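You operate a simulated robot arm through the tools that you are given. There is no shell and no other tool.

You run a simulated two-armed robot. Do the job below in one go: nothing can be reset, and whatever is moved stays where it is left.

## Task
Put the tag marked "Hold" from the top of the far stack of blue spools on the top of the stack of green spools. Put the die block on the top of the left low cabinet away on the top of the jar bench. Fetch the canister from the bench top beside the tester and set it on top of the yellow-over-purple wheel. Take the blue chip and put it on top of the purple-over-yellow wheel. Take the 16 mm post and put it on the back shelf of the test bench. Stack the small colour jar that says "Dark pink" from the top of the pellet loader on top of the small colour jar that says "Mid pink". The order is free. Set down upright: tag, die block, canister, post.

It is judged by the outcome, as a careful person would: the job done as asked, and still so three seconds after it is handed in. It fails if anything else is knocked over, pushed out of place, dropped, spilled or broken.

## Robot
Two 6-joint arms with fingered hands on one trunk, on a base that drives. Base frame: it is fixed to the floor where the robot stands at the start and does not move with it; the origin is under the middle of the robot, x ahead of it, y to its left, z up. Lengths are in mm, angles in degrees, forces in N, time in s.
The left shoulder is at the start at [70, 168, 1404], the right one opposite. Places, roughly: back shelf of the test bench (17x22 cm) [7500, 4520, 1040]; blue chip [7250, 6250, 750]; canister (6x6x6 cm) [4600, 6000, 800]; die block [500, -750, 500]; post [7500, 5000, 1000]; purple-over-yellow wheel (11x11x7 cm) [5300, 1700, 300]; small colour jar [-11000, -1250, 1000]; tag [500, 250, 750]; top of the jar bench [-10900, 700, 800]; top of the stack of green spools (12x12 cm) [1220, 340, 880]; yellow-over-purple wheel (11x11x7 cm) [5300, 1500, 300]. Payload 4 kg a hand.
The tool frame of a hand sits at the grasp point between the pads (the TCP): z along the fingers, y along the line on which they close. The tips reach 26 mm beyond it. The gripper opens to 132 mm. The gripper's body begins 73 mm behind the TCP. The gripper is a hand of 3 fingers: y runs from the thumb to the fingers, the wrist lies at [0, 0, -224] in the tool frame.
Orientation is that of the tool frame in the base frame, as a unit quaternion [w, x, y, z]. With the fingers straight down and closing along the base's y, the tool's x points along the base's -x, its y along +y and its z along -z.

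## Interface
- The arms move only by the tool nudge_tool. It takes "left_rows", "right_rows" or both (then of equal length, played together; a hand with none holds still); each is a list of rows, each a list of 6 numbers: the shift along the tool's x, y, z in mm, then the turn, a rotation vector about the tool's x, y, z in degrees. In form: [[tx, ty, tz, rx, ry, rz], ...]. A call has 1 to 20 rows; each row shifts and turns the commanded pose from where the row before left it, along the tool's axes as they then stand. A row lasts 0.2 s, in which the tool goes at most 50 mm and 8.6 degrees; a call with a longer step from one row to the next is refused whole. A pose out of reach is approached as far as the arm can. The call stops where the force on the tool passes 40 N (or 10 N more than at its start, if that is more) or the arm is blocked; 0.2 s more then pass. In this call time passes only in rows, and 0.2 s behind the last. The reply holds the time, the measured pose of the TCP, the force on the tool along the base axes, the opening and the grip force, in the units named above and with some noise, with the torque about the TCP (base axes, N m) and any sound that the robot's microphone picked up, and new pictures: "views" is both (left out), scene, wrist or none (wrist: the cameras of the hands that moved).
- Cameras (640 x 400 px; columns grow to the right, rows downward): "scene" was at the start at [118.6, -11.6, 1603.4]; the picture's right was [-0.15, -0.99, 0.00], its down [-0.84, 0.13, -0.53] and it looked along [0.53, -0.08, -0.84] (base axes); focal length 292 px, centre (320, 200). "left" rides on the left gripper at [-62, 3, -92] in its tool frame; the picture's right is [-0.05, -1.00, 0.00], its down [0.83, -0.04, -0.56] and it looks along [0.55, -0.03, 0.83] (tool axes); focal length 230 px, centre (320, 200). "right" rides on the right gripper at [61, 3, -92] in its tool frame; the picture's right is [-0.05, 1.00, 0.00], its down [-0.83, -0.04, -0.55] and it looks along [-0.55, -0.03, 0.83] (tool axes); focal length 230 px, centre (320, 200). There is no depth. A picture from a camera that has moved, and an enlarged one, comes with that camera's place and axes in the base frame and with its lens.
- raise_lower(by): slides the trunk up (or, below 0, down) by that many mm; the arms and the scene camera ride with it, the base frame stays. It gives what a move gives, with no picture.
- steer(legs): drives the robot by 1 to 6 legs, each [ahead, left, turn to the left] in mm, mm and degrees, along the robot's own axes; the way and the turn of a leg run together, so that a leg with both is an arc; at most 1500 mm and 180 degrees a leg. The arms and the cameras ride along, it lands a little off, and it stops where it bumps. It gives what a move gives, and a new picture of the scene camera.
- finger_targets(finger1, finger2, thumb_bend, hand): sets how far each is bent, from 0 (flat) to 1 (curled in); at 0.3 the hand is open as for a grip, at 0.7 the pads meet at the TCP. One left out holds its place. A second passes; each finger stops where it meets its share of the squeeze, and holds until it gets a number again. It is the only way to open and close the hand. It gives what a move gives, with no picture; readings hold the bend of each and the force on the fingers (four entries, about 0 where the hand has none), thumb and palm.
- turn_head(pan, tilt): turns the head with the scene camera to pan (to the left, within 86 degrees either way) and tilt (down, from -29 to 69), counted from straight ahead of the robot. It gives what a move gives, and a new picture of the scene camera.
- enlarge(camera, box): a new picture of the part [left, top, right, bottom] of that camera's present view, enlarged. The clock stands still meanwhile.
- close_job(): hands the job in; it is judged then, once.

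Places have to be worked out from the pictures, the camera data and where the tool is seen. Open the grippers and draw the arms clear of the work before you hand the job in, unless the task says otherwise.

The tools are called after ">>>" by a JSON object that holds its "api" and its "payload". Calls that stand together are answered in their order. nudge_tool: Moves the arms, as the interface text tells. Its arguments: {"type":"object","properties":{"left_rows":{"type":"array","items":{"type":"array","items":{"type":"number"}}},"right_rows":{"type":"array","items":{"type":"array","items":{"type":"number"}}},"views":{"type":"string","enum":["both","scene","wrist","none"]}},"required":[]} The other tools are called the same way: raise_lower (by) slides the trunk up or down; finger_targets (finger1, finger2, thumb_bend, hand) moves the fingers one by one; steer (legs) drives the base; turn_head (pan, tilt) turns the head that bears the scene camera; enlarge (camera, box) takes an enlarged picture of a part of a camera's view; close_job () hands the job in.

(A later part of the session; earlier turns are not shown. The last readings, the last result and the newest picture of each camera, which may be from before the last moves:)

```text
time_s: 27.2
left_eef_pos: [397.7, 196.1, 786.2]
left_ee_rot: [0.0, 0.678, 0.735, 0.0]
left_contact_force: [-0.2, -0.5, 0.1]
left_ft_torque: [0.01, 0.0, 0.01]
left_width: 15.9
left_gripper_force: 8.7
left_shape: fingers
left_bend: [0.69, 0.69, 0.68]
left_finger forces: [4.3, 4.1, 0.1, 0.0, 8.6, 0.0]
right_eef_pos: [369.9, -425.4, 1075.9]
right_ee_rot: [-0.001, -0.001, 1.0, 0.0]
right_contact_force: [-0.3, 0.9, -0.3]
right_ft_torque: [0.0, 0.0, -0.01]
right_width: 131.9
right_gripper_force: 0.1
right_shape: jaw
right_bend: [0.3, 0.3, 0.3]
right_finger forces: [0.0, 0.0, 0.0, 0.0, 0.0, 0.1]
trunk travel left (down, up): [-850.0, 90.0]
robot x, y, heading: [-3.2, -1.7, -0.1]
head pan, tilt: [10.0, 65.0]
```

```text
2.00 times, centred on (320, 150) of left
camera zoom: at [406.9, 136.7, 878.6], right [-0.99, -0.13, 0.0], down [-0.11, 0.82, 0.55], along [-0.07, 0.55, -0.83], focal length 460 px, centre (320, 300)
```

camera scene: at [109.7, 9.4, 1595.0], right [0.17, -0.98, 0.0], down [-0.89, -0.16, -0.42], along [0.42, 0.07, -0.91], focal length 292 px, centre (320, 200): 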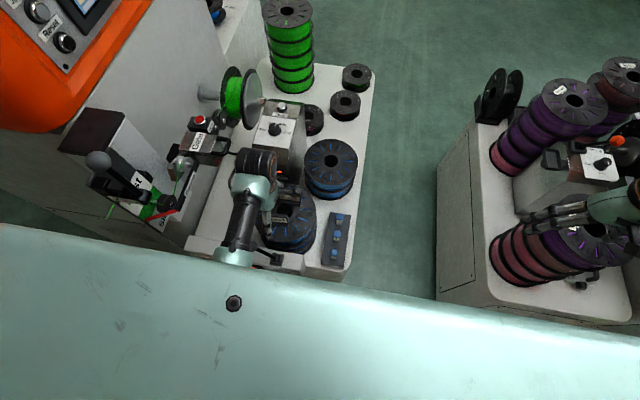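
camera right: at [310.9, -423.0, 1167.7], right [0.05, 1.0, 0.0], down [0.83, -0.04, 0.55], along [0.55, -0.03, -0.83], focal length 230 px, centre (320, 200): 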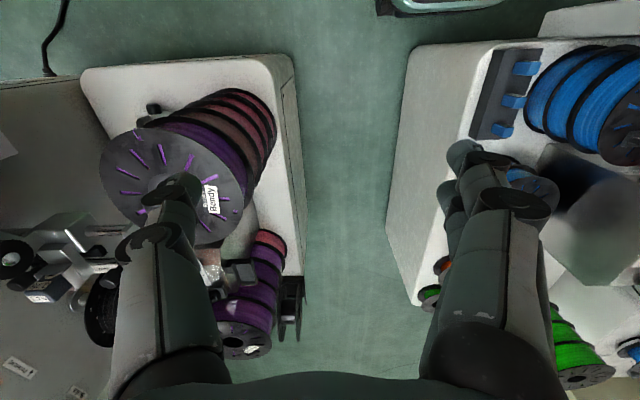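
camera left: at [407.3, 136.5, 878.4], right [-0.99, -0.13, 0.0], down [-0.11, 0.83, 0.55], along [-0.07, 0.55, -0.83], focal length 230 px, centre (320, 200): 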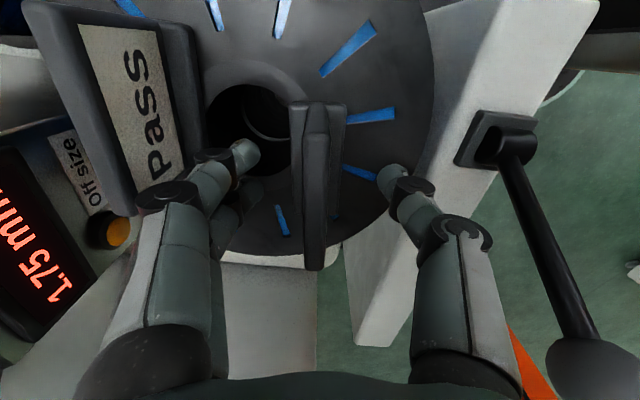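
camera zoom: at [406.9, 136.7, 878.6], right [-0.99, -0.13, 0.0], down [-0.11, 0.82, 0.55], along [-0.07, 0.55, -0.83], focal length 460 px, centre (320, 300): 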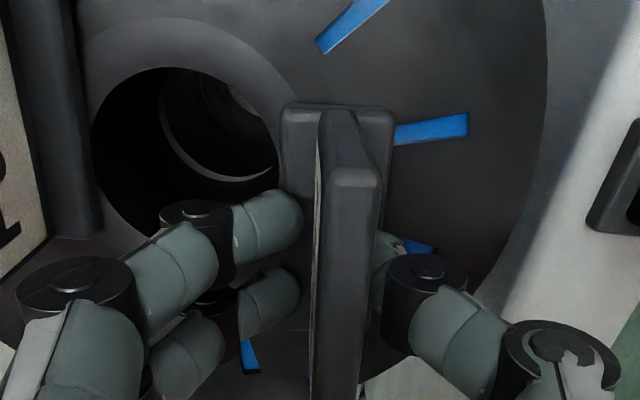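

Gripped at 16 mm with about 9 N. I lift the tag straight up and check.

>>> {"api": "nudge_tool", "payload": {"left_rows": [[0, 0, -20, 0, 0, 0], [0, 0, -40, 0, 0, 0], [0, 0, -40, 0, 0, 0]], "views": "both"}}

```text
time_s: 28.0
left_eef_pos: [399.1, 198.1, 885.8]
left_ee_rot: [0.0, 0.678, 0.735, 0.0]
left_contact_force: [0.2, -0.6, -0.4]
left_ft_torque: [0.0, 0.01, 0.0]
left_width: 15.7
left_gripper_force: 8.4
left_shape: fingers
left_bend: [0.69, 0.69, 0.68]
left_finger forces: [4.0, 4.2, 0.1, 0.1, 8.5, 0.0]
right_eef_pos: [370.4, -426.5, 1074.7]
right_ee_rot: [-0.001, 0.0, 1.0, 0.0]
right_contact_force: [0.5, -0.1, -0.3]
right_ft_torque: [0.01, 0.02, 0.04]
right_width: 131.8
right_gripper_force: 0.0
right_shape: jaw
right_bend: [0.3, 0.3, 0.3]
right_finger forces: [0.0, 0.0, 0.0, 0.0, 0.1, 0.0]
trunk travel left (down, up): [-850.0, 90.0]
robot x, y, heading: [-0.1, 1.1, -0.1]
head pan, tilt: [10.0, 65.0]
camera scene: at [109.6, 9.0, 1595.0], right [0.17, -0.98, 0.0], down [-0.89, -0.16, -0.42], along [0.42, 0.07, -0.91], focal length 292 px, centre (320, 200)
camera left: at [406.8, 136.8, 979.1], right [-0.99, -0.13, 0.0], down [-0.11, 0.82, 0.56], along [-0.07, 0.55, -0.83], focal length 230 px, centre (320, 200)
```

scene: 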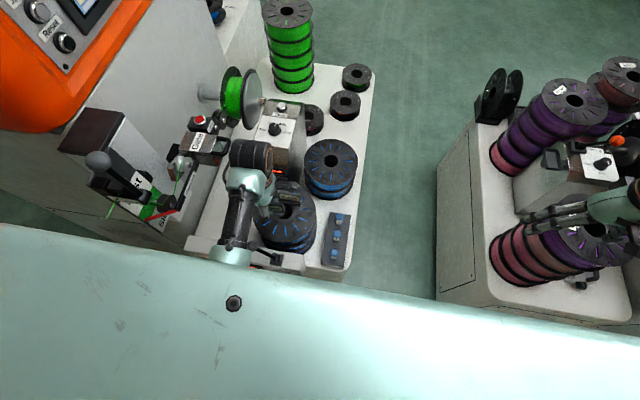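
left: 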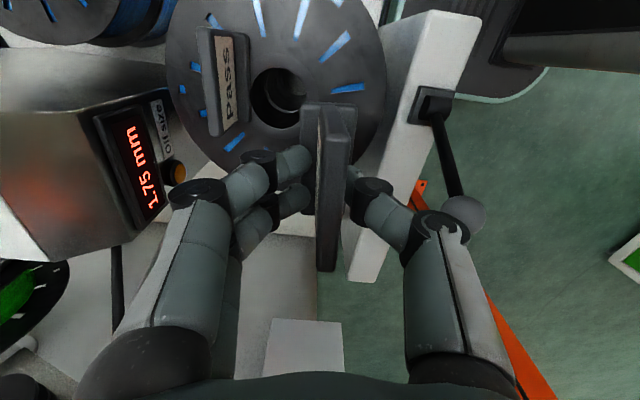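

The tag is held upright. Next I strafe right to line up with the aisle between the two cabinets (its middle is at about y = -302), then check.

>>> {"api": "steer", "payload": {"legs": [[0, -302, 0]]}}

>>> {"api": "turn_head", "payload": {"pan": 0, "tilt": 69}}

```text
time_s: 30.0
left_eef_pos: [398.5, -100.8, 886.5]
left_ee_rot: [0.001, 0.678, 0.735, 0.0]
left_contact_force: [0.9, -0.5, -0.3]
left_ft_torque: [0.01, 0.05, 0.01]
left_width: 15.5
left_gripper_force: 8.3
left_shape: fingers
left_bend: [0.69, 0.69, 0.68]
left_finger forces: [4.1, 4.2, 0.0, 0.1, 8.4, 0.0]
right_eef_pos: [371.5, -723.5, 1077.2]
right_ee_rot: [-0.001, -0.001, 1.0, -0.001]
right_contact_force: [-0.1, -0.7, -0.5]
right_ft_torque: [0.0, -0.01, 0.04]
right_width: 132.4
right_gripper_force: 0.1
right_shape: jaw
right_bend: [0.3, 0.3, 0.3]
right_finger forces: [0.0, 0.0, 0.0, 0.0, 0.0, 0.0]
trunk travel left (down, up): [-850.0, 90.0]
robot x, y, heading: [4.2, -299.6, 0.4]
head pan, tilt: [10.0, 65.0]
camera scene: at [109.8, -288.2, 1595.0], right [0.17, -0.98, 0.0], down [-0.89, -0.16, -0.42], along [0.42, 0.07, -0.91], focal length 292 px, centre (320, 200)
```

scene: 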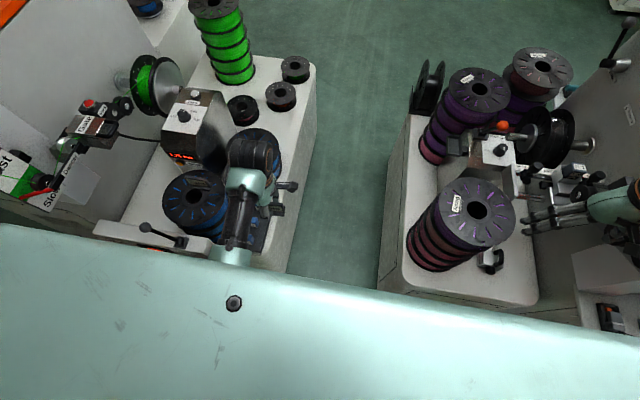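

```text
time_s: 30.8
left_eef_pos: [399.3, -103.0, 886.2]
left_ee_rot: [-0.001, 0.678, 0.735, 0.0]
left_contact_force: [0.1, -0.6, -1.0]
left_ft_torque: [0.02, -0.03, -0.01]
left_width: 15.8
left_gripper_force: 8.4
left_shape: fingers
left_bend: [0.69, 0.69, 0.68]
left_finger forces: [4.0, 4.2, 0.0, 0.0, 8.5, 0.1]
right_eef_pos: [370.6, -726.3, 1075.6]
right_ee_rot: [-0.001, -0.002, 1.0, 0.0]
right_contact_force: [0.4, 0.5, 0.2]
right_ft_torque: [0.02, 0.01, -0.01]
right_width: 131.9
right_gripper_force: 0.1
right_shape: jaw
right_bend: [0.3, 0.3, 0.3]
right_finger forces: [0.1, 0.1, 0.0, 0.1, 0.0, 0.0]
trunk travel left (down, up): [-850.0, 90.0]
robot x, y, heading: [0.3, -297.5, -0.0]
head pan, tilt: [0.0, 68.8]
camera scene: at [106.0, -301.8, 1591.2], right [0.0, -1.0, 0.0], down [-0.93, 0.0, -0.36], along [0.36, 0.0, -0.93], focal length 292 px, centre (320, 200)
```

scene: 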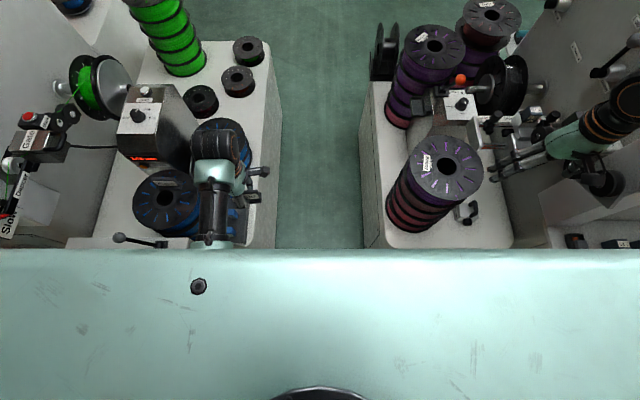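

The aisle walls read about y = -57 and -541 at floor level, so the robot is centred. The right arm sticks out towards the right winder, so I bring that hand in front of the robot before driving in.

>>> {"api": "nudge_tool", "payload": {"right_rows": [[-8, 28, 10, 0, 0, 0], [-8, 28, 10, 0, 0, 0], [-8, 28, 18, 0, 0, 0], [-8, 28, 18, 0, 0, 0], [-8, 30, 20, 0, 0, 0], [-8, 30, 20, 0, 0, 0], [-8, 30, 20, 0, 0, 0], [-8, 30, 20, 0, 0, 0]], "views": "scene"}}

```text
time_s: 32.5
left_eef_pos: [400.3, -101.9, 885.6]
left_ee_rot: [0.001, 0.678, 0.735, -0.001]
left_contact_force: [-0.5, 0.0, -1.1]
left_ft_torque: [0.0, -0.02, -0.01]
left_width: 15.6
left_gripper_force: 8.4
left_shape: fingers
left_bend: [0.69, 0.69, 0.68]
left_finger forces: [4.1, 4.3, 0.0, 0.0, 8.5, 0.0]
right_eef_pos: [427.9, -507.8, 925.4]
right_ee_rot: [-0.001, -0.002, 1.0, -0.001]
right_contact_force: [0.0, -0.3, -0.8]
right_ft_torque: [-0.02, -0.01, 0.01]
right_width: 132.0
right_gripper_force: 0.0
right_shape: jaw
right_bend: [0.3, 0.3, 0.3]
right_finger forces: [0.0, 0.1, 0.1, 0.0, 0.0, 0.0]
right hand out of reach, approached as far as the arm can: row 3, 4, 5
trunk travel left (down, up): [-850.0, 90.0]
robot x, y, heading: [-0.7, -300.4, 0.1]
head pan, tilt: [0.0, 68.8]
camera scene: at [106.7, -299.1, 1591.2], right [0.0, -1.0, 0.0], down [-0.93, 0.0, -0.36], along [0.36, 0.0, -0.93], focal length 292 px, centre (320, 200)
```

scene: 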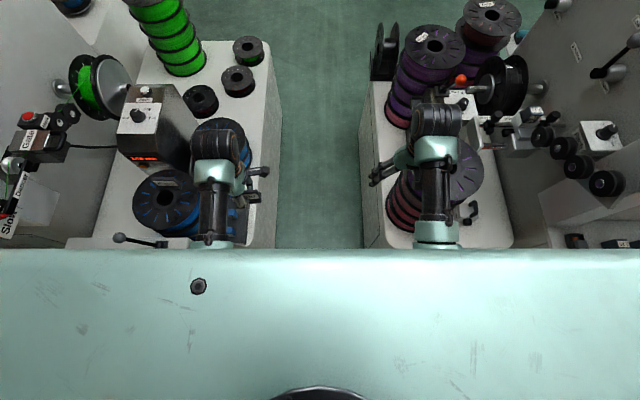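

Both arms are now compact and above the stacks. I drive forward into the aisle in short legs and check the drift.

>>> {"api": "steer", "payload": {"legs": [[350, 0, 0]]}}

```text
time_s: 34.8
left_eef_pos: [748.4, -103.3, 886.1]
left_ee_rot: [-0.001, 0.679, 0.734, 0.0]
left_contact_force: [0.9, 0.1, -0.2]
left_ft_torque: [-0.01, -0.02, -0.02]
left_width: 15.5
left_gripper_force: 8.1
left_shape: fingers
left_bend: [0.69, 0.69, 0.68]
left_finger forces: [4.1, 4.2, 0.1, 0.0, 8.5, 0.1]
right_eef_pos: [776.9, -509.0, 925.3]
right_ee_rot: [0.0, 0.0, 1.0, 0.0]
right_contact_force: [-1.5, -0.8, -0.2]
right_ft_torque: [-0.01, -0.01, 0.0]
right_width: 132.1
right_gripper_force: 0.2
right_shape: jaw
right_bend: [0.3, 0.3, 0.3]
right_finger forces: [0.0, 0.0, 0.0, 0.0, 0.0, 0.1]
trunk travel left (down, up): [-850.0, 90.0]
robot x, y, heading: [351.0, -303.9, -0.2]
head pan, tilt: [0.0, 68.8]
camera scene: at [454.3, -301.3, 1591.3], right [0.0, -1.0, 0.0], down [-0.93, 0.0, -0.36], along [0.36, 0.0, -0.93], focal length 292 px, centre (320, 200)
```

scene: 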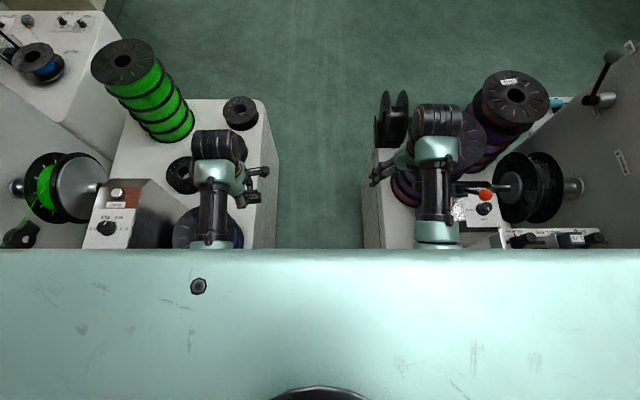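

Drift is only a few millimetres. I continue forward out of the aisle with small corrections.

>>> {"api": "steer", "payload": {"legs": [[450, 2, 0.1], [450, 0, 0]]}}

>>> {"api": "turn_head", "payload": {"pan": 60, "tilt": 40}}

```text
time_s: 39.9
left_eef_pos: [1646.4, -96.3, 885.6]
left_ee_rot: [0.0, 0.677, 0.736, 0.0]
left_contact_force: [-0.3, -0.1, -0.8]
left_ft_torque: [0.0, 0.0, 0.03]
left_width: 15.4
left_gripper_force: 8.8
left_shape: fingers
left_bend: [0.69, 0.69, 0.68]
left_finger forces: [4.1, 4.2, 0.0, 0.0, 8.4, 0.0]
right_eef_pos: [1676.7, -502.6, 925.6]
right_ee_rot: [-0.001, -0.003, 1.0, 0.0]
right_contact_force: [-0.6, 0.4, 0.1]
right_ft_torque: [0.01, -0.03, -0.03]
right_width: 132.0
right_gripper_force: 0.1
right_shape: jaw
right_bend: [0.3, 0.3, 0.3]
right_finger forces: [0.0, 0.0, 0.0, 0.0, 0.0, 0.0]
trunk travel left (down, up): [-850.0, 90.0]
robot x, y, heading: [1248.9, -291.9, 0.2]
head pan, tilt: [0.0, 68.8]
camera scene: at [1354.2, -296.2, 1591.3], right [0.0, -1.0, 0.0], down [-0.93, 0.0, -0.36], along [0.36, 0.0, -0.93], focal length 292 px, centre (320, 200)
```

scene: 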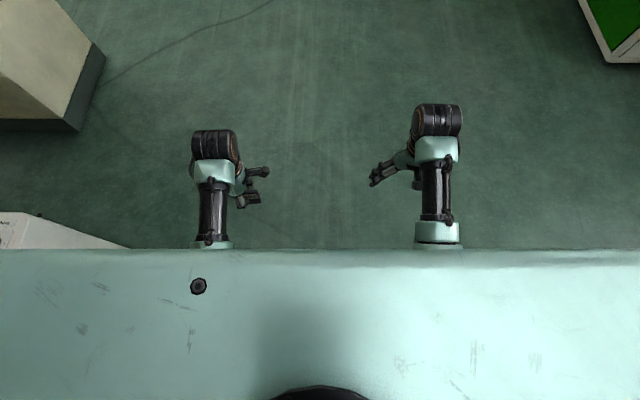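

```text
time_s: 41.2
left_eef_pos: [1648.4, -96.3, 886.3]
left_ee_rot: [0.0, 0.677, 0.736, 0.0]
left_contact_force: [0.0, -0.3, 0.2]
left_ft_torque: [-0.01, -0.02, 0.01]
left_width: 15.5
left_gripper_force: 8.4
left_shape: fingers
left_bend: [0.69, 0.69, 0.68]
left_finger forces: [4.1, 4.2, 0.0, 0.1, 8.6, 0.0]
right_eef_pos: [1678.3, -502.7, 923.8]
right_ee_rot: [-0.001, -0.003, 1.0, 0.0]
right_contact_force: [-0.5, -0.9, -0.3]
right_ft_torque: [-0.01, 0.04, 0.0]
right_width: 132.0
right_gripper_force: 0.0
right_shape: jaw
right_bend: [0.3, 0.3, 0.3]
right_finger forces: [0.1, 0.1, 0.0, 0.0, 0.0, 0.1]
trunk travel left (down, up): [-850.0, 90.0]
robot x, y, heading: [1249.7, -293.9, 0.4]
head pan, tilt: [60.0, 40.0]
camera scene: at [1342.2, -222.7, 1627.3], right [0.87, -0.5, 0.0], down [-0.32, -0.56, -0.77], along [0.38, 0.66, -0.64], focal length 292 px, centre (320, 200)
```

scene: 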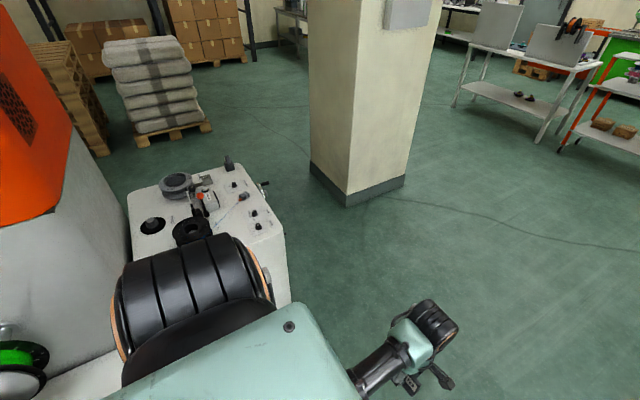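

Out of the aisle and clear. I drive on, turn round to face back to the green stack, and strafe to stand in front of it at about [1763, 400].

>>> {"api": "steer", "payload": {"legs": [[512, 0, 0], [0, 0, 179.7], [0, -693, 0]]}}

>>> {"api": "turn_head", "payload": {"pan": 10, "tilt": 55}}

```text
time_s: 54.9
left_eef_pos: [1376.8, 147.6, 885.8]
left_ee_rot: [0.0, 0.752, -0.659, -0.001]
left_contact_force: [-1.2, 3.9, -0.7]
left_ft_torque: [-0.3, -0.1, 0.01]
left_width: 11.7
left_gripper_force: 6.6
left_shape: fingers
left_bend: [0.71, 0.69, 0.68]
left_finger forces: [2.5, 4.3, 0.0, 0.1, 6.9, 0.0]
right_eef_pos: [1327.8, 552.9, 926.2]
right_ee_rot: [-0.002, 1.0, 0.027, 0.0]
right_contact_force: [1.5, 2.2, 1.9]
right_ft_torque: [-0.3, 0.18, -0.01]
right_width: 132.0
right_gripper_force: 0.1
right_shape: jaw
right_bend: [0.3, 0.3, 0.3]
right_finger forces: [0.0, 0.2, 0.1, 0.0, 0.1, 0.1]
trunk travel left (down, up): [-850.0, 90.0]
robot x, y, heading: [1760.7, 366.9, -177.2]
head pan, tilt: [60.0, 40.0]
camera scene: at [1676.9, 284.7, 1627.4], right [-0.89, 0.45, 0.0], down [0.29, 0.58, -0.76], along [-0.35, -0.68, -0.64], focal length 292 px, centre (320, 200)
```

scene: 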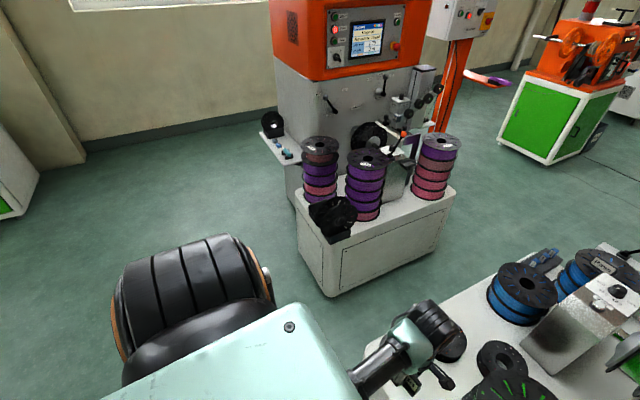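

```text
time_s: 56.1
left_eef_pos: [1375.6, 149.0, 884.8]
left_ee_rot: [0.0, 0.752, -0.659, 0.0]
left_contact_force: [0.4, 0.3, -0.9]
left_ft_torque: [-0.01, -0.02, 0.02]
left_width: 11.5
left_gripper_force: 6.8
left_shape: fingers
left_bend: [0.71, 0.69, 0.68]
left_finger forces: [2.5, 4.2, 0.0, 0.0, 6.9, 0.0]
right_eef_pos: [1324.7, 552.2, 924.1]
right_ee_rot: [0.0, 1.0, 0.027, 0.001]
right_contact_force: [0.8, -0.2, -1.0]
right_ft_torque: [-0.01, 0.01, -0.03]
right_width: 132.1
right_gripper_force: 0.0
right_shape: jaw
right_bend: [0.3, 0.3, 0.3]
right_finger forces: [0.0, 0.0, 0.1, 0.1, 0.0, 0.1]
trunk travel left (down, up): [-850.0, 90.0]
robot x, y, heading: [1764.5, 369.8, -176.9]
head pan, tilt: [10.0, 55.0]
camera scene: at [1642.7, 347.5, 1606.7], right [-0.23, 0.97, 0.0], down [0.8, 0.19, -0.57], along [-0.56, -0.13, -0.82], focal length 292 px, centre (320, 200)
```

scene: 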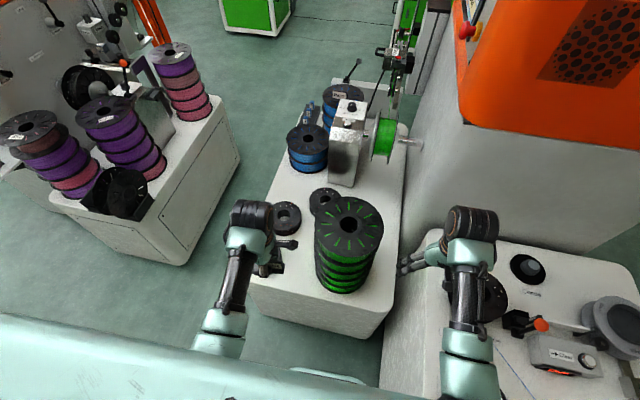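

The robot stopped short at y≈368 with a 3° twist, perhaps brushing the white cabinet on its right, and one finger reading changed. I move 45 mm away from that cabinet and inspect the tag in the hand.

>>> {"api": "steer", "payload": {"legs": [[0, 45, 0], [0, 0, -3]]}}

>>> {"api": "nudge_tool", "payload": {"left_rows": [[0, 0, -5, 0, 0, 0]], "views": "both"}}

>>> {"api": "enlarge", "payload": {"camera": "left", "box": [160, 80, 480, 280]}}

```text
time_s: 57.4
left_eef_pos: [1366.6, 125.5, 885.3]
left_ee_rot: [-0.001, 0.735, -0.678, 0.001]
left_contact_force: [0.2, -0.7, -1.4]
left_ft_torque: [0.01, -0.02, 0.02]
left_width: 11.6
left_gripper_force: 7.2
left_shape: fingers
left_bend: [0.71, 0.69, 0.68]
left_finger forces: [2.6, 4.2, 0.1, 0.1, 6.9, 0.1]
right_eef_pos: [1338.6, 532.5, 924.5]
right_ee_rot: [0.001, 1.0, 0.0, 0.001]
right_contact_force: [0.6, -0.1, 0.3]
right_ft_torque: [0.0, 0.02, -0.02]
right_width: 131.8
right_gripper_force: 0.1
right_shape: jaw
right_bend: [0.3, 0.3, 0.3]
right_finger forces: [0.0, 0.0, 0.0, 0.0, 0.0, 0.0]
trunk travel left (down, up): [-850.0, 90.0]
robot x, y, heading: [1764.8, 322.1, -180.0]
head pan, tilt: [10.0, 55.0]
camera scene: at [1643.9, 309.0, 1606.6], right [-0.17, 0.98, 0.0], down [0.81, 0.14, -0.57], along [-0.56, -0.1, -0.82], focal length 292 px, centre (320, 200)
```

scene: 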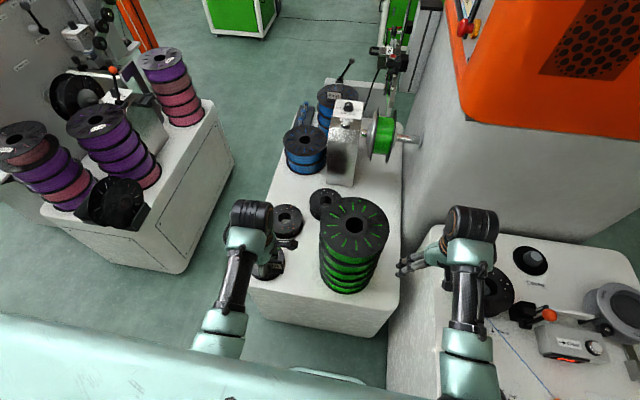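

```text
time_s: 57.8
left_eef_pos: [1366.5, 123.5, 890.0]
left_ee_rot: [0.0, 0.734, -0.679, 0.0]
left_contact_force: [-0.3, 0.1, -0.9]
left_ft_torque: [0.03, 0.0, 0.01]
left_width: 11.7
left_gripper_force: 6.7
left_shape: fingers
left_bend: [0.71, 0.69, 0.68]
left_finger forces: [2.5, 4.3, 0.0, 0.0, 7.0, 0.0]
right_eef_pos: [1338.0, 529.9, 924.6]
right_ee_rot: [0.0, 1.0, 0.001, 0.001]
right_contact_force: [-0.2, 0.3, 0.6]
right_ft_torque: [0.01, 0.0, 0.0]
right_width: 131.9
right_gripper_force: 0.1
right_shape: jaw
right_bend: [0.3, 0.3, 0.3]
right_finger forces: [0.0, 0.1, 0.1, 0.1, 0.0, 0.0]
trunk travel left (down, up): [-850.0, 90.0]
robot x, y, heading: [1764.4, 324.7, -180.1]
head pan, tilt: [10.0, 55.0]
camera scene: at [1644.1, 307.0, 1606.6], right [-0.17, 0.98, 0.0], down [0.81, 0.14, -0.57], along [-0.56, -0.1, -0.82], focal length 292 px, centre (320, 200)
camera left: at [1358.4, 185.2, 983.1], right [0.99, 0.13, 0.0], down [0.11, -0.82, 0.55], along [0.07, -0.55, -0.83], focal length 230 px, centre (320, 200)
```

scene: 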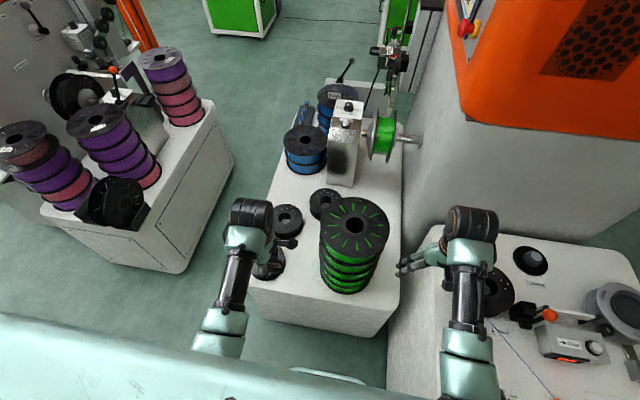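
left: 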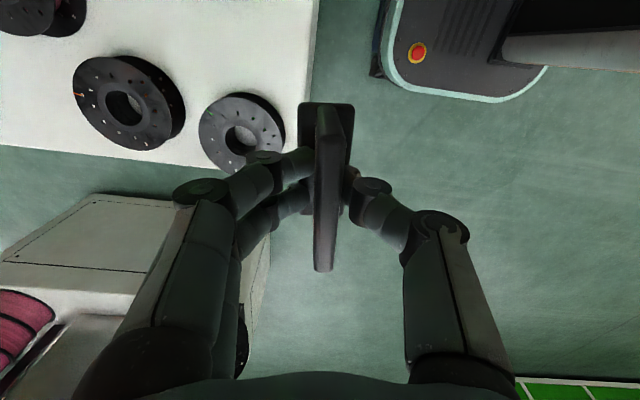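

```text
2.00 times, centred on (320, 180) of left
camera zoom: at [1358.4, 185.2, 983.1], right [0.99, 0.13, 0.0], down [0.11, -0.82, 0.55], along [0.07, -0.55, -0.83], focal length 460 px, centre (320, 240)
```

zoom: 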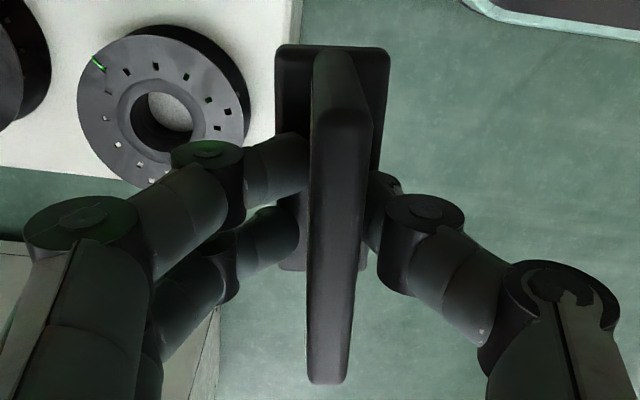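

The tag is still firmly held, just a few degrees turned. I measure the green stack's top precisely before placing.

>>> {"api": "enlarge", "payload": {"camera": "scene", "box": [305, 180, 405, 300]}}

```text
3.33 times, centred on (355, 240) of scene
camera zoom: at [1644.1, 307.0, 1606.6], right [-0.17, 0.98, 0.0], down [0.81, 0.14, -0.57], along [-0.56, -0.1, -0.82], focal length 972 px, centre (203, 67)
```

zoom: 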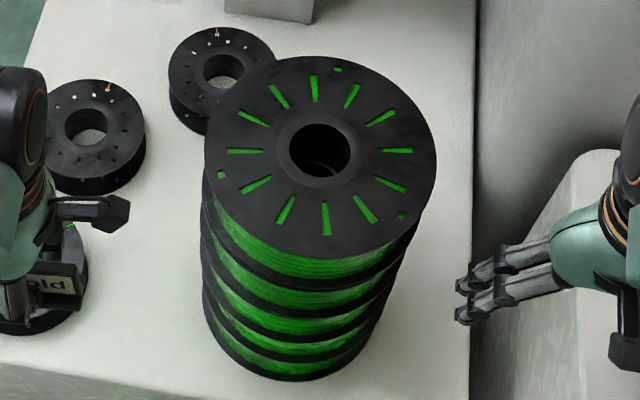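

The green top is centred near [1216, 332, 879] with a 52 mm hole; I will set the tag at about [1271, 332], on the flange. I raise the tag above stack height on the way over.

>>> {"api": "nudge_tool", "payload": {"left_rows": [[-30, -2.3, -20, 0, 0, 0], [-30, -2.3, -20, 0, 0, 0], [-16.5, 11.7, -17.5, 0, 0, 0], [-16.5, 11.7, -17.5, 0, 0, 0], [-36.4, 17.2, -20, 0, 0, 0], [-38.8, 22, 0, 0, 0, 0], [-38.8, 22, 0, 0, 0, 0]], "views": "both"}}

```text
time_s: 58.5
left_eef_pos: [1370.4, 89.2, 916.6]
left_ee_rot: [0.068, 0.728, -0.678, 0.074]
left_contact_force: [-0.4, -0.5, -0.5]
left_ft_torque: [0.0, -0.02, -0.01]
left_width: 10.6
left_gripper_force: 6.6
left_shape: fingers
left_bend: [0.71, 0.71, 0.69]
left_finger forces: [3.1, 3.2, 0.1, 0.0, 5.9, 0.0]
left hand out of reach, approached as far as the arm can: row 3
right_eef_pos: [1338.1, 531.0, 925.0]
right_ee_rot: [0.0, 1.0, 0.001, 0.001]
right_contact_force: [0.4, 0.6, 0.2]
right_ft_torque: [0.01, 0.02, -0.01]
right_width: 132.1
right_gripper_force: 0.2
right_shape: jaw
right_bend: [0.3, 0.3, 0.3]
right_finger forces: [0.0, 0.1, 0.0, 0.0, 0.0, 0.0]
trunk travel left (down, up): [-850.0, 90.0]
robot x, y, heading: [1766.2, 320.6, -180.0]
head pan, tilt: [10.0, 55.0]
stopped in row 3 (left hand): the arm was blocked; the commanded pose is now the measured one
camera scene: at [1643.9, 307.4, 1606.6], right [-0.18, 0.98, 0.0], down [0.81, 0.14, -0.57], along [-0.56, -0.1, -0.82], focal length 292 px, centre (320, 200)
camera left: at [1362.2, 168.8, 995.1], right [0.99, 0.12, -0.01], down [0.09, -0.7, 0.71], along [0.08, -0.71, -0.7], focal length 230 px, centre (320, 200)
```

scene: 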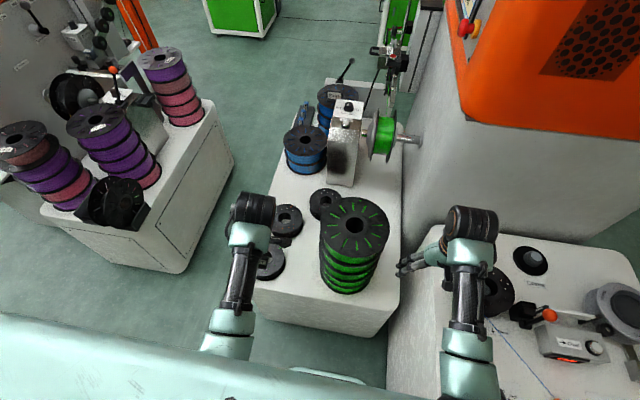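
left: 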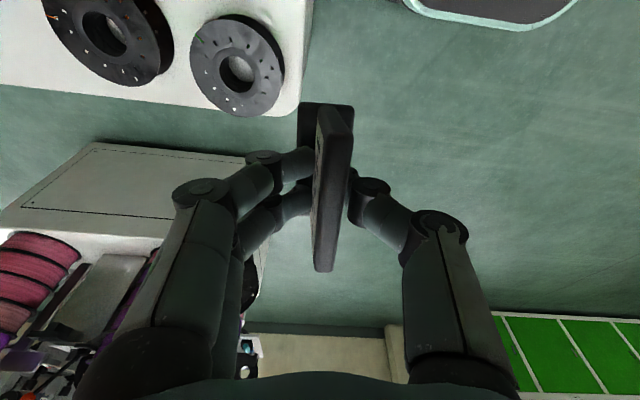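

The arm ran into its inner reach limit and tilted the hand about 11°, still holding the tag. I straighten it back, then use the trunk to lift instead, which gives the arm more room.

>>> {"api": "nudge_tool", "payload": {"left_rows": [[-20, 1, 10, 0, -5.75, 0], [-20, 1, 12, 0, -5.75, 0]], "views": "wrist"}}

>>> {"api": "raise_lower", "payload": {"by": 90}}

```text
time_s: 59.1
left_eef_pos: [1366.1, 128.7, 888.1]
left_ee_rot: [0.0, 0.733, -0.681, 0.0]
left_contact_force: [-0.9, 0.1, -0.5]
left_ft_torque: [0.0, -0.03, 0.01]
left_width: 10.8
left_gripper_force: 6.4
left_shape: fingers
left_bend: [0.71, 0.71, 0.69]
left_finger forces: [3.0, 3.0, 0.1, 0.0, 6.2, 0.0]
right_eef_pos: [1338.0, 531.4, 925.3]
right_ee_rot: [0.0, 1.0, 0.001, 0.001]
right_contact_force: [-0.1, 0.0, -0.1]
right_ft_torque: [-0.01, 0.02, -0.03]
right_width: 132.1
right_gripper_force: 0.0
right_shape: jaw
right_bend: [0.3, 0.3, 0.3]
right_finger forces: [0.0, 0.0, 0.0, 0.0, 0.0, 0.1]
trunk travel left (down, up): [-850.0, 90.0]
robot x, y, heading: [1763.8, 324.1, -179.8]
head pan, tilt: [10.0, 55.0]
camera left: at [1358.3, 190.2, 981.6], right [0.99, 0.12, 0.0], down [0.1, -0.83, 0.55], along [0.07, -0.55, -0.83], focal length 230 px, centre (320, 200)
```

left: 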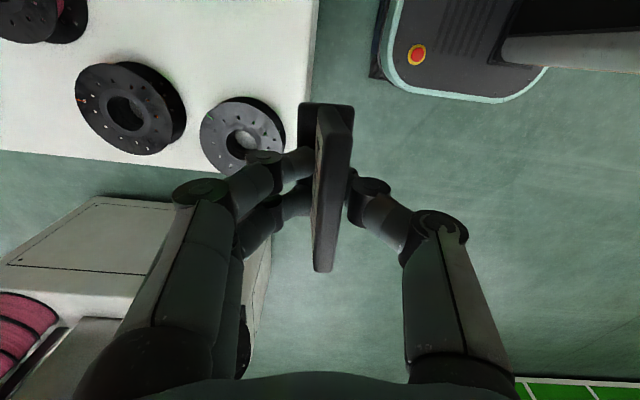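

```text
time_s: 60.3
left_eef_pos: [1365.4, 127.9, 978.5]
left_ee_rot: [0.0, 0.732, -0.682, 0.001]
left_contact_force: [-0.4, 0.0, -0.1]
left_ft_torque: [0.01, -0.03, -0.01]
left_width: 10.6
left_gripper_force: 6.1
left_shape: fingers
left_bend: [0.71, 0.71, 0.69]
left_finger forces: [3.1, 3.1, 0.0, 0.0, 6.3, 0.0]
right_eef_pos: [1338.2, 532.4, 1014.8]
right_ee_rot: [0.0, 1.0, 0.001, 0.001]
right_contact_force: [0.7, 0.5, 0.2]
right_ft_torque: [0.01, 0.03, -0.01]
right_width: 132.3
right_gripper_force: 0.2
right_shape: jaw
right_bend: [0.3, 0.3, 0.3]
right_finger forces: [0.1, 0.0, 0.0, 0.0, 0.0, 0.0]
trunk travel left (down, up): [-940.0, 0.0]
robot x, y, heading: [1766.9, 321.0, -179.9]
head pan, tilt: [10.0, 55.0]
```

Straight again and now 90 mm higher, with the tag bottom near z 928. I re-squeeze the fingers and then move across toward the stack in small rows.

>>> {"api": "finger_targets", "payload": {"hand": "left", "finger1": 0.75, "finger2": 0.75, "thumb_bend": 0.75}}

>>> {"api": "nudge_tool", "payload": {"left_rows": [[-16, 14, 0, 0, 0, 0], [-20, 14, 0, 0, 0, 0]], "views": "none"}}

```text
time_s: 61.3
left_eef_pos: [1366.8, 127.9, 979.0]
left_ee_rot: [-0.001, 0.732, -0.682, 0.0]
left_contact_force: [-0.6, -0.6, -0.3]
left_ft_torque: [0.0, -0.01, 0.0]
left_width: 9.6
left_gripper_force: 11.7
left_shape: fingers
left_bend: [0.73, 0.73, 0.68]
left_finger forces: [5.6, 6.3, 0.0, 0.0, 11.8, 0.1]
right_eef_pos: [1338.5, 531.4, 1014.4]
right_ee_rot: [0.0, 1.0, 0.001, 0.001]
right_contact_force: [0.5, -0.1, 0.3]
right_ft_torque: [0.03, 0.0, 0.0]
right_width: 132.1
right_gripper_force: 0.1
right_shape: jaw
right_bend: [0.3, 0.3, 0.3]
right_finger forces: [0.0, 0.1, 0.0, 0.0, 0.0, 0.0]
trunk travel left (down, up): [-940.0, 0.0]
robot x, y, heading: [1762.5, 320.1, -179.9]
head pan, tilt: [10.0, 55.0]
```

```text
time_s: 62.1
left_eef_pos: [1346.7, 136.9, 970.2]
left_ee_rot: [0.01, 0.733, -0.68, 0.024]
left_contact_force: [0.5, 0.1, -1.0]
left_ft_torque: [-0.02, 0.0, 0.01]
left_width: 9.7
left_gripper_force: 12.0
left_shape: fingers
left_bend: [0.73, 0.73, 0.68]
left_finger forces: [5.8, 6.4, 0.0, 0.1, 11.9, 0.0]
right_eef_pos: [1339.2, 530.8, 1016.2]
right_ee_rot: [0.001, 1.0, 0.002, 0.001]
right_contact_force: [0.6, 1.1, -0.4]
right_ft_torque: [0.0, 0.0, -0.01]
right_width: 132.2
right_gripper_force: 0.0
right_shape: jaw
right_bend: [0.3, 0.3, 0.3]
right_finger forces: [0.0, 0.1, 0.1, 0.0, 0.0, 0.0]
trunk travel left (down, up): [-940.0, 0.0]
robot x, y, heading: [1763.2, 321.4, -179.9]
head pan, tilt: [10.0, 55.0]
stopped in row 2 (left hand): the arm was blocked; the commanded pose is now the measured one
```

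The arm is again limited when moving inward with the hand turned 90°, so I try levelling and turning the hand back about its axis in place, and watch whether that frees the wrist.

>>> {"api": "nudge_tool", "payload": {"left_rows": [[0, 0, 0, -1, -2.8, 0], [0, 0, 0, 0, 0, -8], [0, 0, 0, 0, 0, -8], [0, 0, 0, 0, 0, -8], [0, 0, 0, 0, 0, -8]], "views": "scene"}}

```text
time_s: 63.3
left_eef_pos: [1345.6, 138.8, 969.7]
left_ee_rot: [-0.001, 0.893, -0.45, -0.001]
left_contact_force: [0.2, 0.0, -0.5]
left_ft_torque: [0.0, -0.02, 0.0]
left_width: 9.5
left_gripper_force: 12.2
left_shape: fingers
left_bend: [0.73, 0.73, 0.68]
left_finger forces: [5.8, 6.2, 0.0, 0.0, 11.8, 0.0]
right_eef_pos: [1338.4, 532.2, 1015.4]
right_ee_rot: [0.0, 1.0, 0.0, 0.001]
right_contact_force: [-0.2, -0.7, 0.7]
right_ft_torque: [-0.01, 0.0, 0.0]
right_width: 132.2
right_gripper_force: 0.2
right_shape: jaw
right_bend: [0.3, 0.3, 0.3]
right_finger forces: [0.0, 0.0, 0.1, 0.0, 0.1, 0.0]
trunk travel left (down, up): [-940.0, 0.0]
robot x, y, heading: [1767.0, 319.4, -179.8]
head pan, tilt: [10.0, 55.0]
camera scene: at [1644.0, 309.2, 1696.7], right [-0.18, 0.98, 0.0], down [0.81, 0.14, -0.57], along [-0.56, -0.1, -0.82], focal length 292 px, centre (320, 200)
```

scene: 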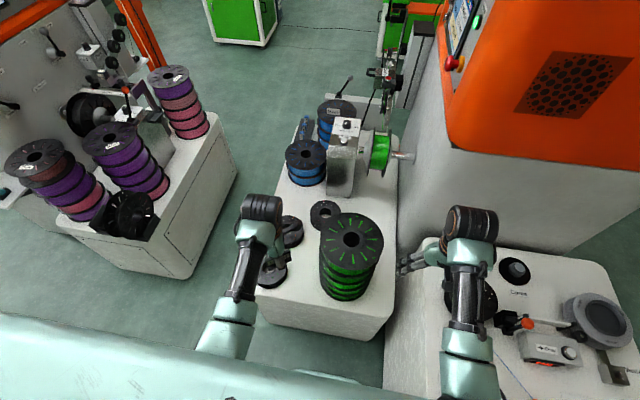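

Turning back by 32° worked without trouble. I now move inward again to see whether the limit is gone.

>>> {"api": "nudge_tool", "payload": {"left_rows": [[-23, -11, 0, 0, 0, 0], [-23, -11, 0, 0, 0, 0]], "views": "none"}}

```text
time_s: 64.1
left_eef_pos: [1346.0, 124.1, 954.4]
left_ee_rot: [0.048, 0.892, -0.449, 0.034]
left_contact_force: [0.0, -0.4, -1.2]
left_ft_torque: [0.02, -0.01, -0.01]
left_width: 9.7
left_gripper_force: 11.6
left_shape: fingers
left_bend: [0.73, 0.73, 0.68]
left_finger forces: [5.8, 6.1, 0.0, 0.1, 11.8, 0.0]
right_eef_pos: [1337.8, 531.3, 1015.7]
right_ee_rot: [-0.001, 1.0, 0.001, 0.001]
right_contact_force: [0.5, 0.1, -0.4]
right_ft_torque: [-0.01, 0.0, -0.04]
right_width: 132.0
right_gripper_force: 0.0
right_shape: jaw
right_bend: [0.3, 0.3, 0.3]
right_finger forces: [0.0, 0.0, 0.1, 0.1, 0.0, 0.1]
trunk travel left (down, up): [-940.0, 0.0]
robot x, y, heading: [1763.7, 321.5, -179.9]
head pan, tilt: [10.0, 55.0]
stopped in row 2 (left hand): the arm was blocked; the commanded pose is now the measured one
```

Still limited when moving inward, so the arm needs the target on its own left side. I level the hand back at the good pose, and will turn the robot instead so the stack lies to its left.

>>> {"api": "nudge_tool", "payload": {"left_rows": [[4, -9, -12, 1.6, -3, 0], [4, -9, -12, 1.6, -3, 0]], "views": "none"}}

>>> {"api": "steer", "payload": {"legs": [[-140, 122, 0], [0, 0, -34]]}}

```text
time_s: 64.7
left_eef_pos: [1364.6, 133.0, 978.9]
left_ee_rot: [-0.002, 0.893, -0.451, -0.001]
left_contact_force: [1.0, 0.6, -0.3]
left_ft_torque: [0.02, 0.03, -0.02]
left_width: 9.8
left_gripper_force: 12.3
left_shape: fingers
left_bend: [0.73, 0.73, 0.68]
left_finger forces: [5.7, 6.0, 0.1, 0.0, 11.8, 0.0]
right_eef_pos: [1338.4, 531.6, 1015.2]
right_ee_rot: [0.0, 1.0, 0.001, 0.002]
right_contact_force: [-1.0, 0.1, -0.1]
right_ft_torque: [0.0, 0.03, -0.02]
right_width: 132.0
right_gripper_force: 0.1
right_shape: jaw
right_bend: [0.3, 0.3, 0.3]
right_finger forces: [0.0, 0.0, 0.0, 0.0, 0.0, 0.1]
trunk travel left (down, up): [-940.0, 0.0]
robot x, y, heading: [1766.8, 325.0, -180.0]
head pan, tilt: [10.0, 55.0]
```

```text
time_s: 67.9
left_eef_pos: [1466.1, 267.8, 979.2]
left_ee_rot: [-0.002, 0.721, -0.693, 0.0]
left_contact_force: [-0.7, -0.8, -0.2]
left_ft_torque: [-0.01, -0.01, -0.01]
left_width: 9.7
left_gripper_force: 11.2
left_shape: fingers
left_bend: [0.73, 0.73, 0.68]
left_finger forces: [5.6, 6.1, 0.0, 0.0, 11.5, 0.0]
right_eef_pos: [1668.7, 614.1, 1013.2]
right_ee_rot: [0.0, 0.956, -0.293, 0.0]
right_contact_force: [-0.3, -0.4, 1.0]
right_ft_torque: [0.01, 0.01, 0.02]
right_width: 132.0
right_gripper_force: 0.0
right_shape: jaw
right_bend: [0.3, 0.3, 0.3]
right_finger forces: [0.0, 0.0, 0.0, 0.0, 0.0, 0.0]
trunk travel left (down, up): [-940.0, 0.0]
robot x, y, heading: [1907.7, 199.0, 146.0]
head pan, tilt: [10.0, 55.0]
camera scene: at [1797.8, 257.6, 1696.7], right [0.41, 0.91, 0.0], down [0.75, -0.33, -0.57], along [-0.52, 0.23, -0.82], focal length 292 px, centre (320, 200)
```

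scene: 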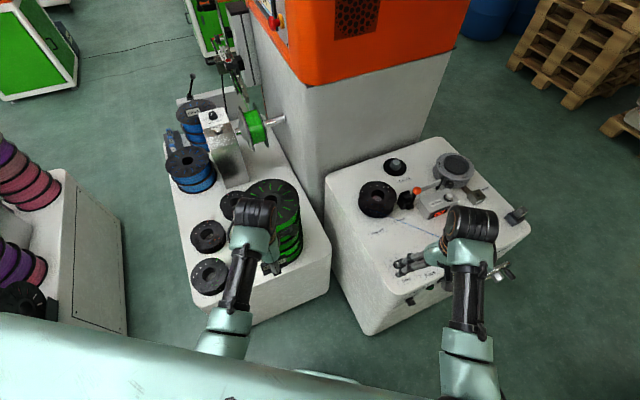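

The turn put the stack on the robot's left-front. I drive closer with margin to both cabinets, leaving the last 64 mm for the arm.

>>> {"api": "steer", "payload": {"legs": [[130, 63, 0]]}}

```text
time_s: 69.3
left_eef_pos: [1328.1, 289.5, 979.6]
left_ee_rot: [-0.002, 0.721, -0.693, -0.001]
left_contact_force: [-0.5, 0.4, -0.4]
left_ft_torque: [-0.01, 0.04, -0.01]
left_width: 9.9
left_gripper_force: 11.9
left_shape: fingers
left_bend: [0.73, 0.73, 0.68]
left_finger forces: [5.6, 6.0, 0.0, 0.0, 11.6, 0.0]
right_eef_pos: [1529.8, 634.9, 1016.0]
right_ee_rot: [0.001, 0.956, -0.293, -0.001]
right_contact_force: [-0.6, 0.5, 0.4]
right_ft_torque: [-0.03, 0.01, -0.02]
right_width: 132.1
right_gripper_force: 0.0
right_shape: jaw
right_bend: [0.3, 0.3, 0.3]
right_finger forces: [0.0, 0.1, 0.0, 0.0, 0.0, 0.0]
trunk travel left (down, up): [-940.0, 0.0]
robot x, y, heading: [1762.7, 226.4, 145.9]
head pan, tilt: [10.0, 55.0]
camera scene: at [1659.8, 278.2, 1697.0], right [0.41, 0.91, 0.0], down [0.75, -0.34, -0.58], along [-0.53, 0.23, -0.82], focal length 292 px, centre (320, 200)
```

scene: 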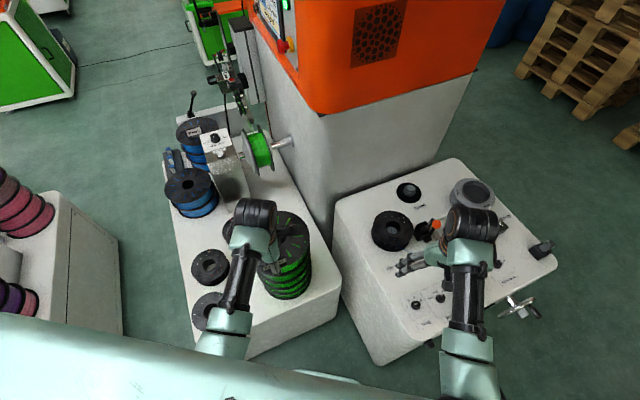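

Now I extend the left hand the last bit, over the stack's near flange.

>>> {"api": "nudge_tool", "payload": {"left_rows": [[-12, 19, 0, 0, 0, 0], [-12, 19, 0, 0, 0, 0], [-13, 19, 0, 0, 0, 0]], "views": "both"}}

```text
time_s: 70.1
left_eef_pos: [1266.7, 326.4, 975.9]
left_ee_rot: [-0.002, 0.721, -0.693, 0.0]
left_contact_force: [0.7, -0.2, -0.7]
left_ft_torque: [0.01, -0.01, -0.02]
left_width: 9.5
left_gripper_force: 12.0
left_shape: fingers
left_bend: [0.73, 0.73, 0.68]
left_finger forces: [5.5, 5.9, 0.0, 0.0, 11.6, 0.0]
right_eef_pos: [1526.8, 635.4, 1014.6]
right_ee_rot: [0.0, 0.956, -0.293, 0.002]
right_contact_force: [0.3, -0.4, -0.3]
right_ft_torque: [0.04, -0.01, 0.01]
right_width: 132.0
right_gripper_force: 0.0
right_shape: jaw
right_bend: [0.3, 0.3, 0.3]
right_finger forces: [0.0, 0.0, 0.1, 0.1, 0.0, 0.1]
trunk travel left (down, up): [-940.0, 0.0]
robot x, y, heading: [1764.0, 223.7, 146.0]
head pan, tilt: [10.0, 55.0]
camera scene: at [1653.7, 279.5, 1696.5], right [0.41, 0.91, 0.0], down [0.75, -0.34, -0.57], along [-0.52, 0.23, -0.82], focal length 292 px, centre (320, 200)
camera left: at [1259.5, 387.4, 1069.8], right [1.0, 0.09, 0.0], down [0.07, -0.83, 0.55], along [0.05, -0.55, -0.83], focal length 230 px, centre (320, 200)
```

scene: 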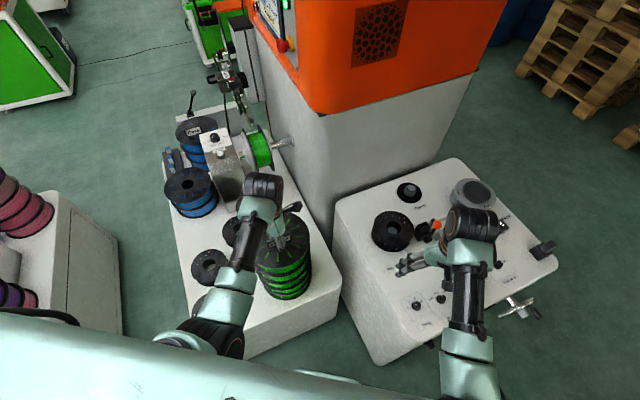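
left: 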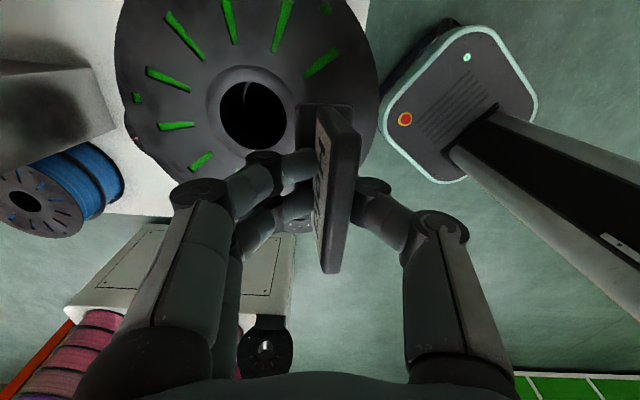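

The hand is over the near flange; I look closer at how the tag sits in the fingers, since the label face is visible now.

>>> {"api": "enlarge", "payload": {"camera": "left", "box": [220, 80, 420, 290]}}

>>> {"api": "enlarge", "payload": {"camera": "scene", "box": [220, 170, 340, 300]}}

```text
1.90 times, centred on (320, 185) of left
camera zoom: at [1259.5, 387.4, 1069.8], right [1.0, 0.09, 0.0], down [0.07, -0.83, 0.55], along [0.05, -0.55, -0.83], focal length 438 px, centre (320, 229)
```

zoom: 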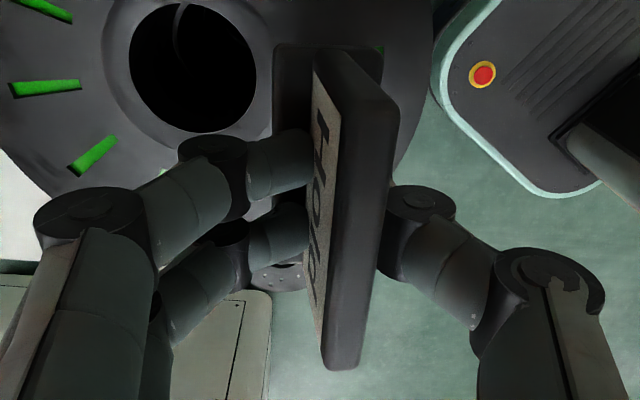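

```text
3.08 times, centred on (280, 235) of scene
camera zoom: at [1653.7, 279.5, 1696.5], right [0.41, 0.91, 0.0], down [0.75, -0.34, -0.57], along [-0.52, 0.23, -0.82], focal length 897 px, centre (443, 92)
```

zoom: 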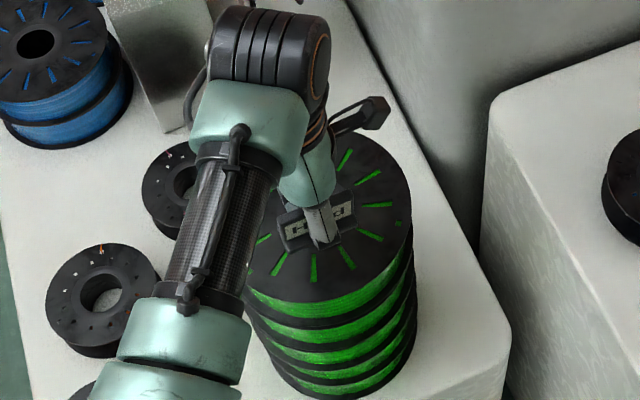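

The tag is gripped firmly, its middle a little towards the thumb side. I shift 8 mm toward the stack centre and lower to just above the top.

>>> {"api": "nudge_tool", "payload": {"left_rows": [[0, 8, 0, 0, 0, 0], [0, 0, 20, 0, 0, 0], [0, 0, 15, 0, 0, 0], [0, 0, 5, 0, 0, 0]], "views": "wrist"}}

>>> {"api": "enlarge", "payload": {"camera": "left", "box": [220, 80, 420, 290]}}

>>> {"api": "enlarge", "payload": {"camera": "scene", "box": [240, 180, 320, 280]}}

```text
time_s: 71.1
left_eef_pos: [1258.6, 325.0, 939.0]
left_ee_rot: [-0.001, 0.721, -0.693, 0.001]
left_contact_force: [0.5, 0.1, 0.1]
left_ft_torque: [0.0, 0.01, -0.01]
left_width: 9.8
left_gripper_force: 11.6
left_shape: fingers
left_bend: [0.73, 0.73, 0.68]
left_finger forces: [5.5, 5.9, 0.0, 0.0, 11.7, 0.0]
right_eef_pos: [1528.2, 634.7, 1014.8]
right_ee_rot: [0.001, 0.956, -0.293, 0.001]
right_contact_force: [0.5, 0.1, -0.8]
right_ft_torque: [-0.01, -0.02, 0.01]
right_width: 132.1
right_gripper_force: 0.0
right_shape: jaw
right_bend: [0.3, 0.3, 0.3]
right_finger forces: [0.0, 0.0, 0.0, 0.1, 0.0, 0.1]
trunk travel left (down, up): [-940.0, 0.0]
robot x, y, heading: [1766.7, 221.4, 146.1]
head pan, tilt: [10.0, 55.0]
camera left: at [1253.1, 387.1, 1031.3], right [1.0, 0.09, 0.0], down [0.07, -0.83, 0.55], along [0.05, -0.55, -0.83], focal length 230 px, centre (320, 200)
```

left: 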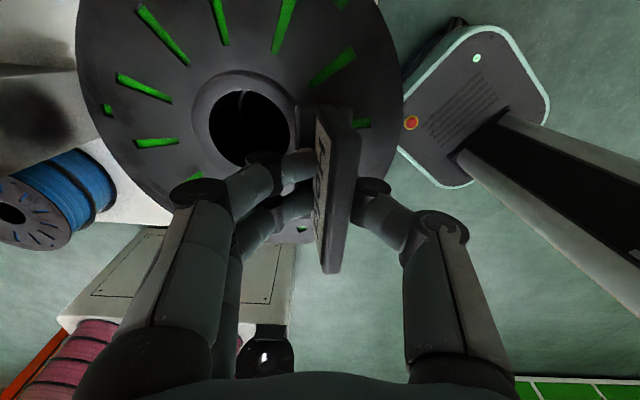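

```text
1.90 times, centred on (320, 185) of left
camera zoom: at [1253.1, 387.1, 1031.3], right [1.0, 0.09, 0.0], down [0.07, -0.83, 0.55], along [0.05, -0.55, -0.83], focal length 438 px, centre (320, 229)
```

zoom: 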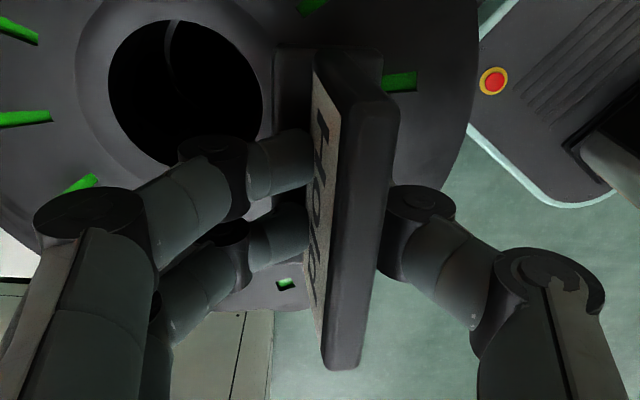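

```text
4.00 times, centred on (280, 230) of scene
camera zoom: at [1656.1, 278.7, 1696.7], right [0.41, 0.91, 0.0], down [0.75, -0.34, -0.57], along [-0.52, 0.23, -0.82], focal length 1166 px, centre (480, 80)
```

zoom: 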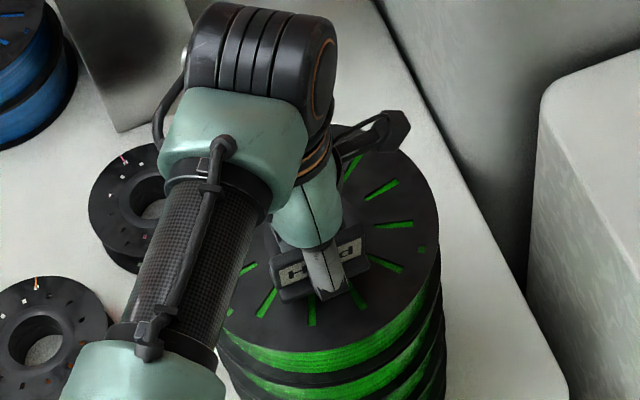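

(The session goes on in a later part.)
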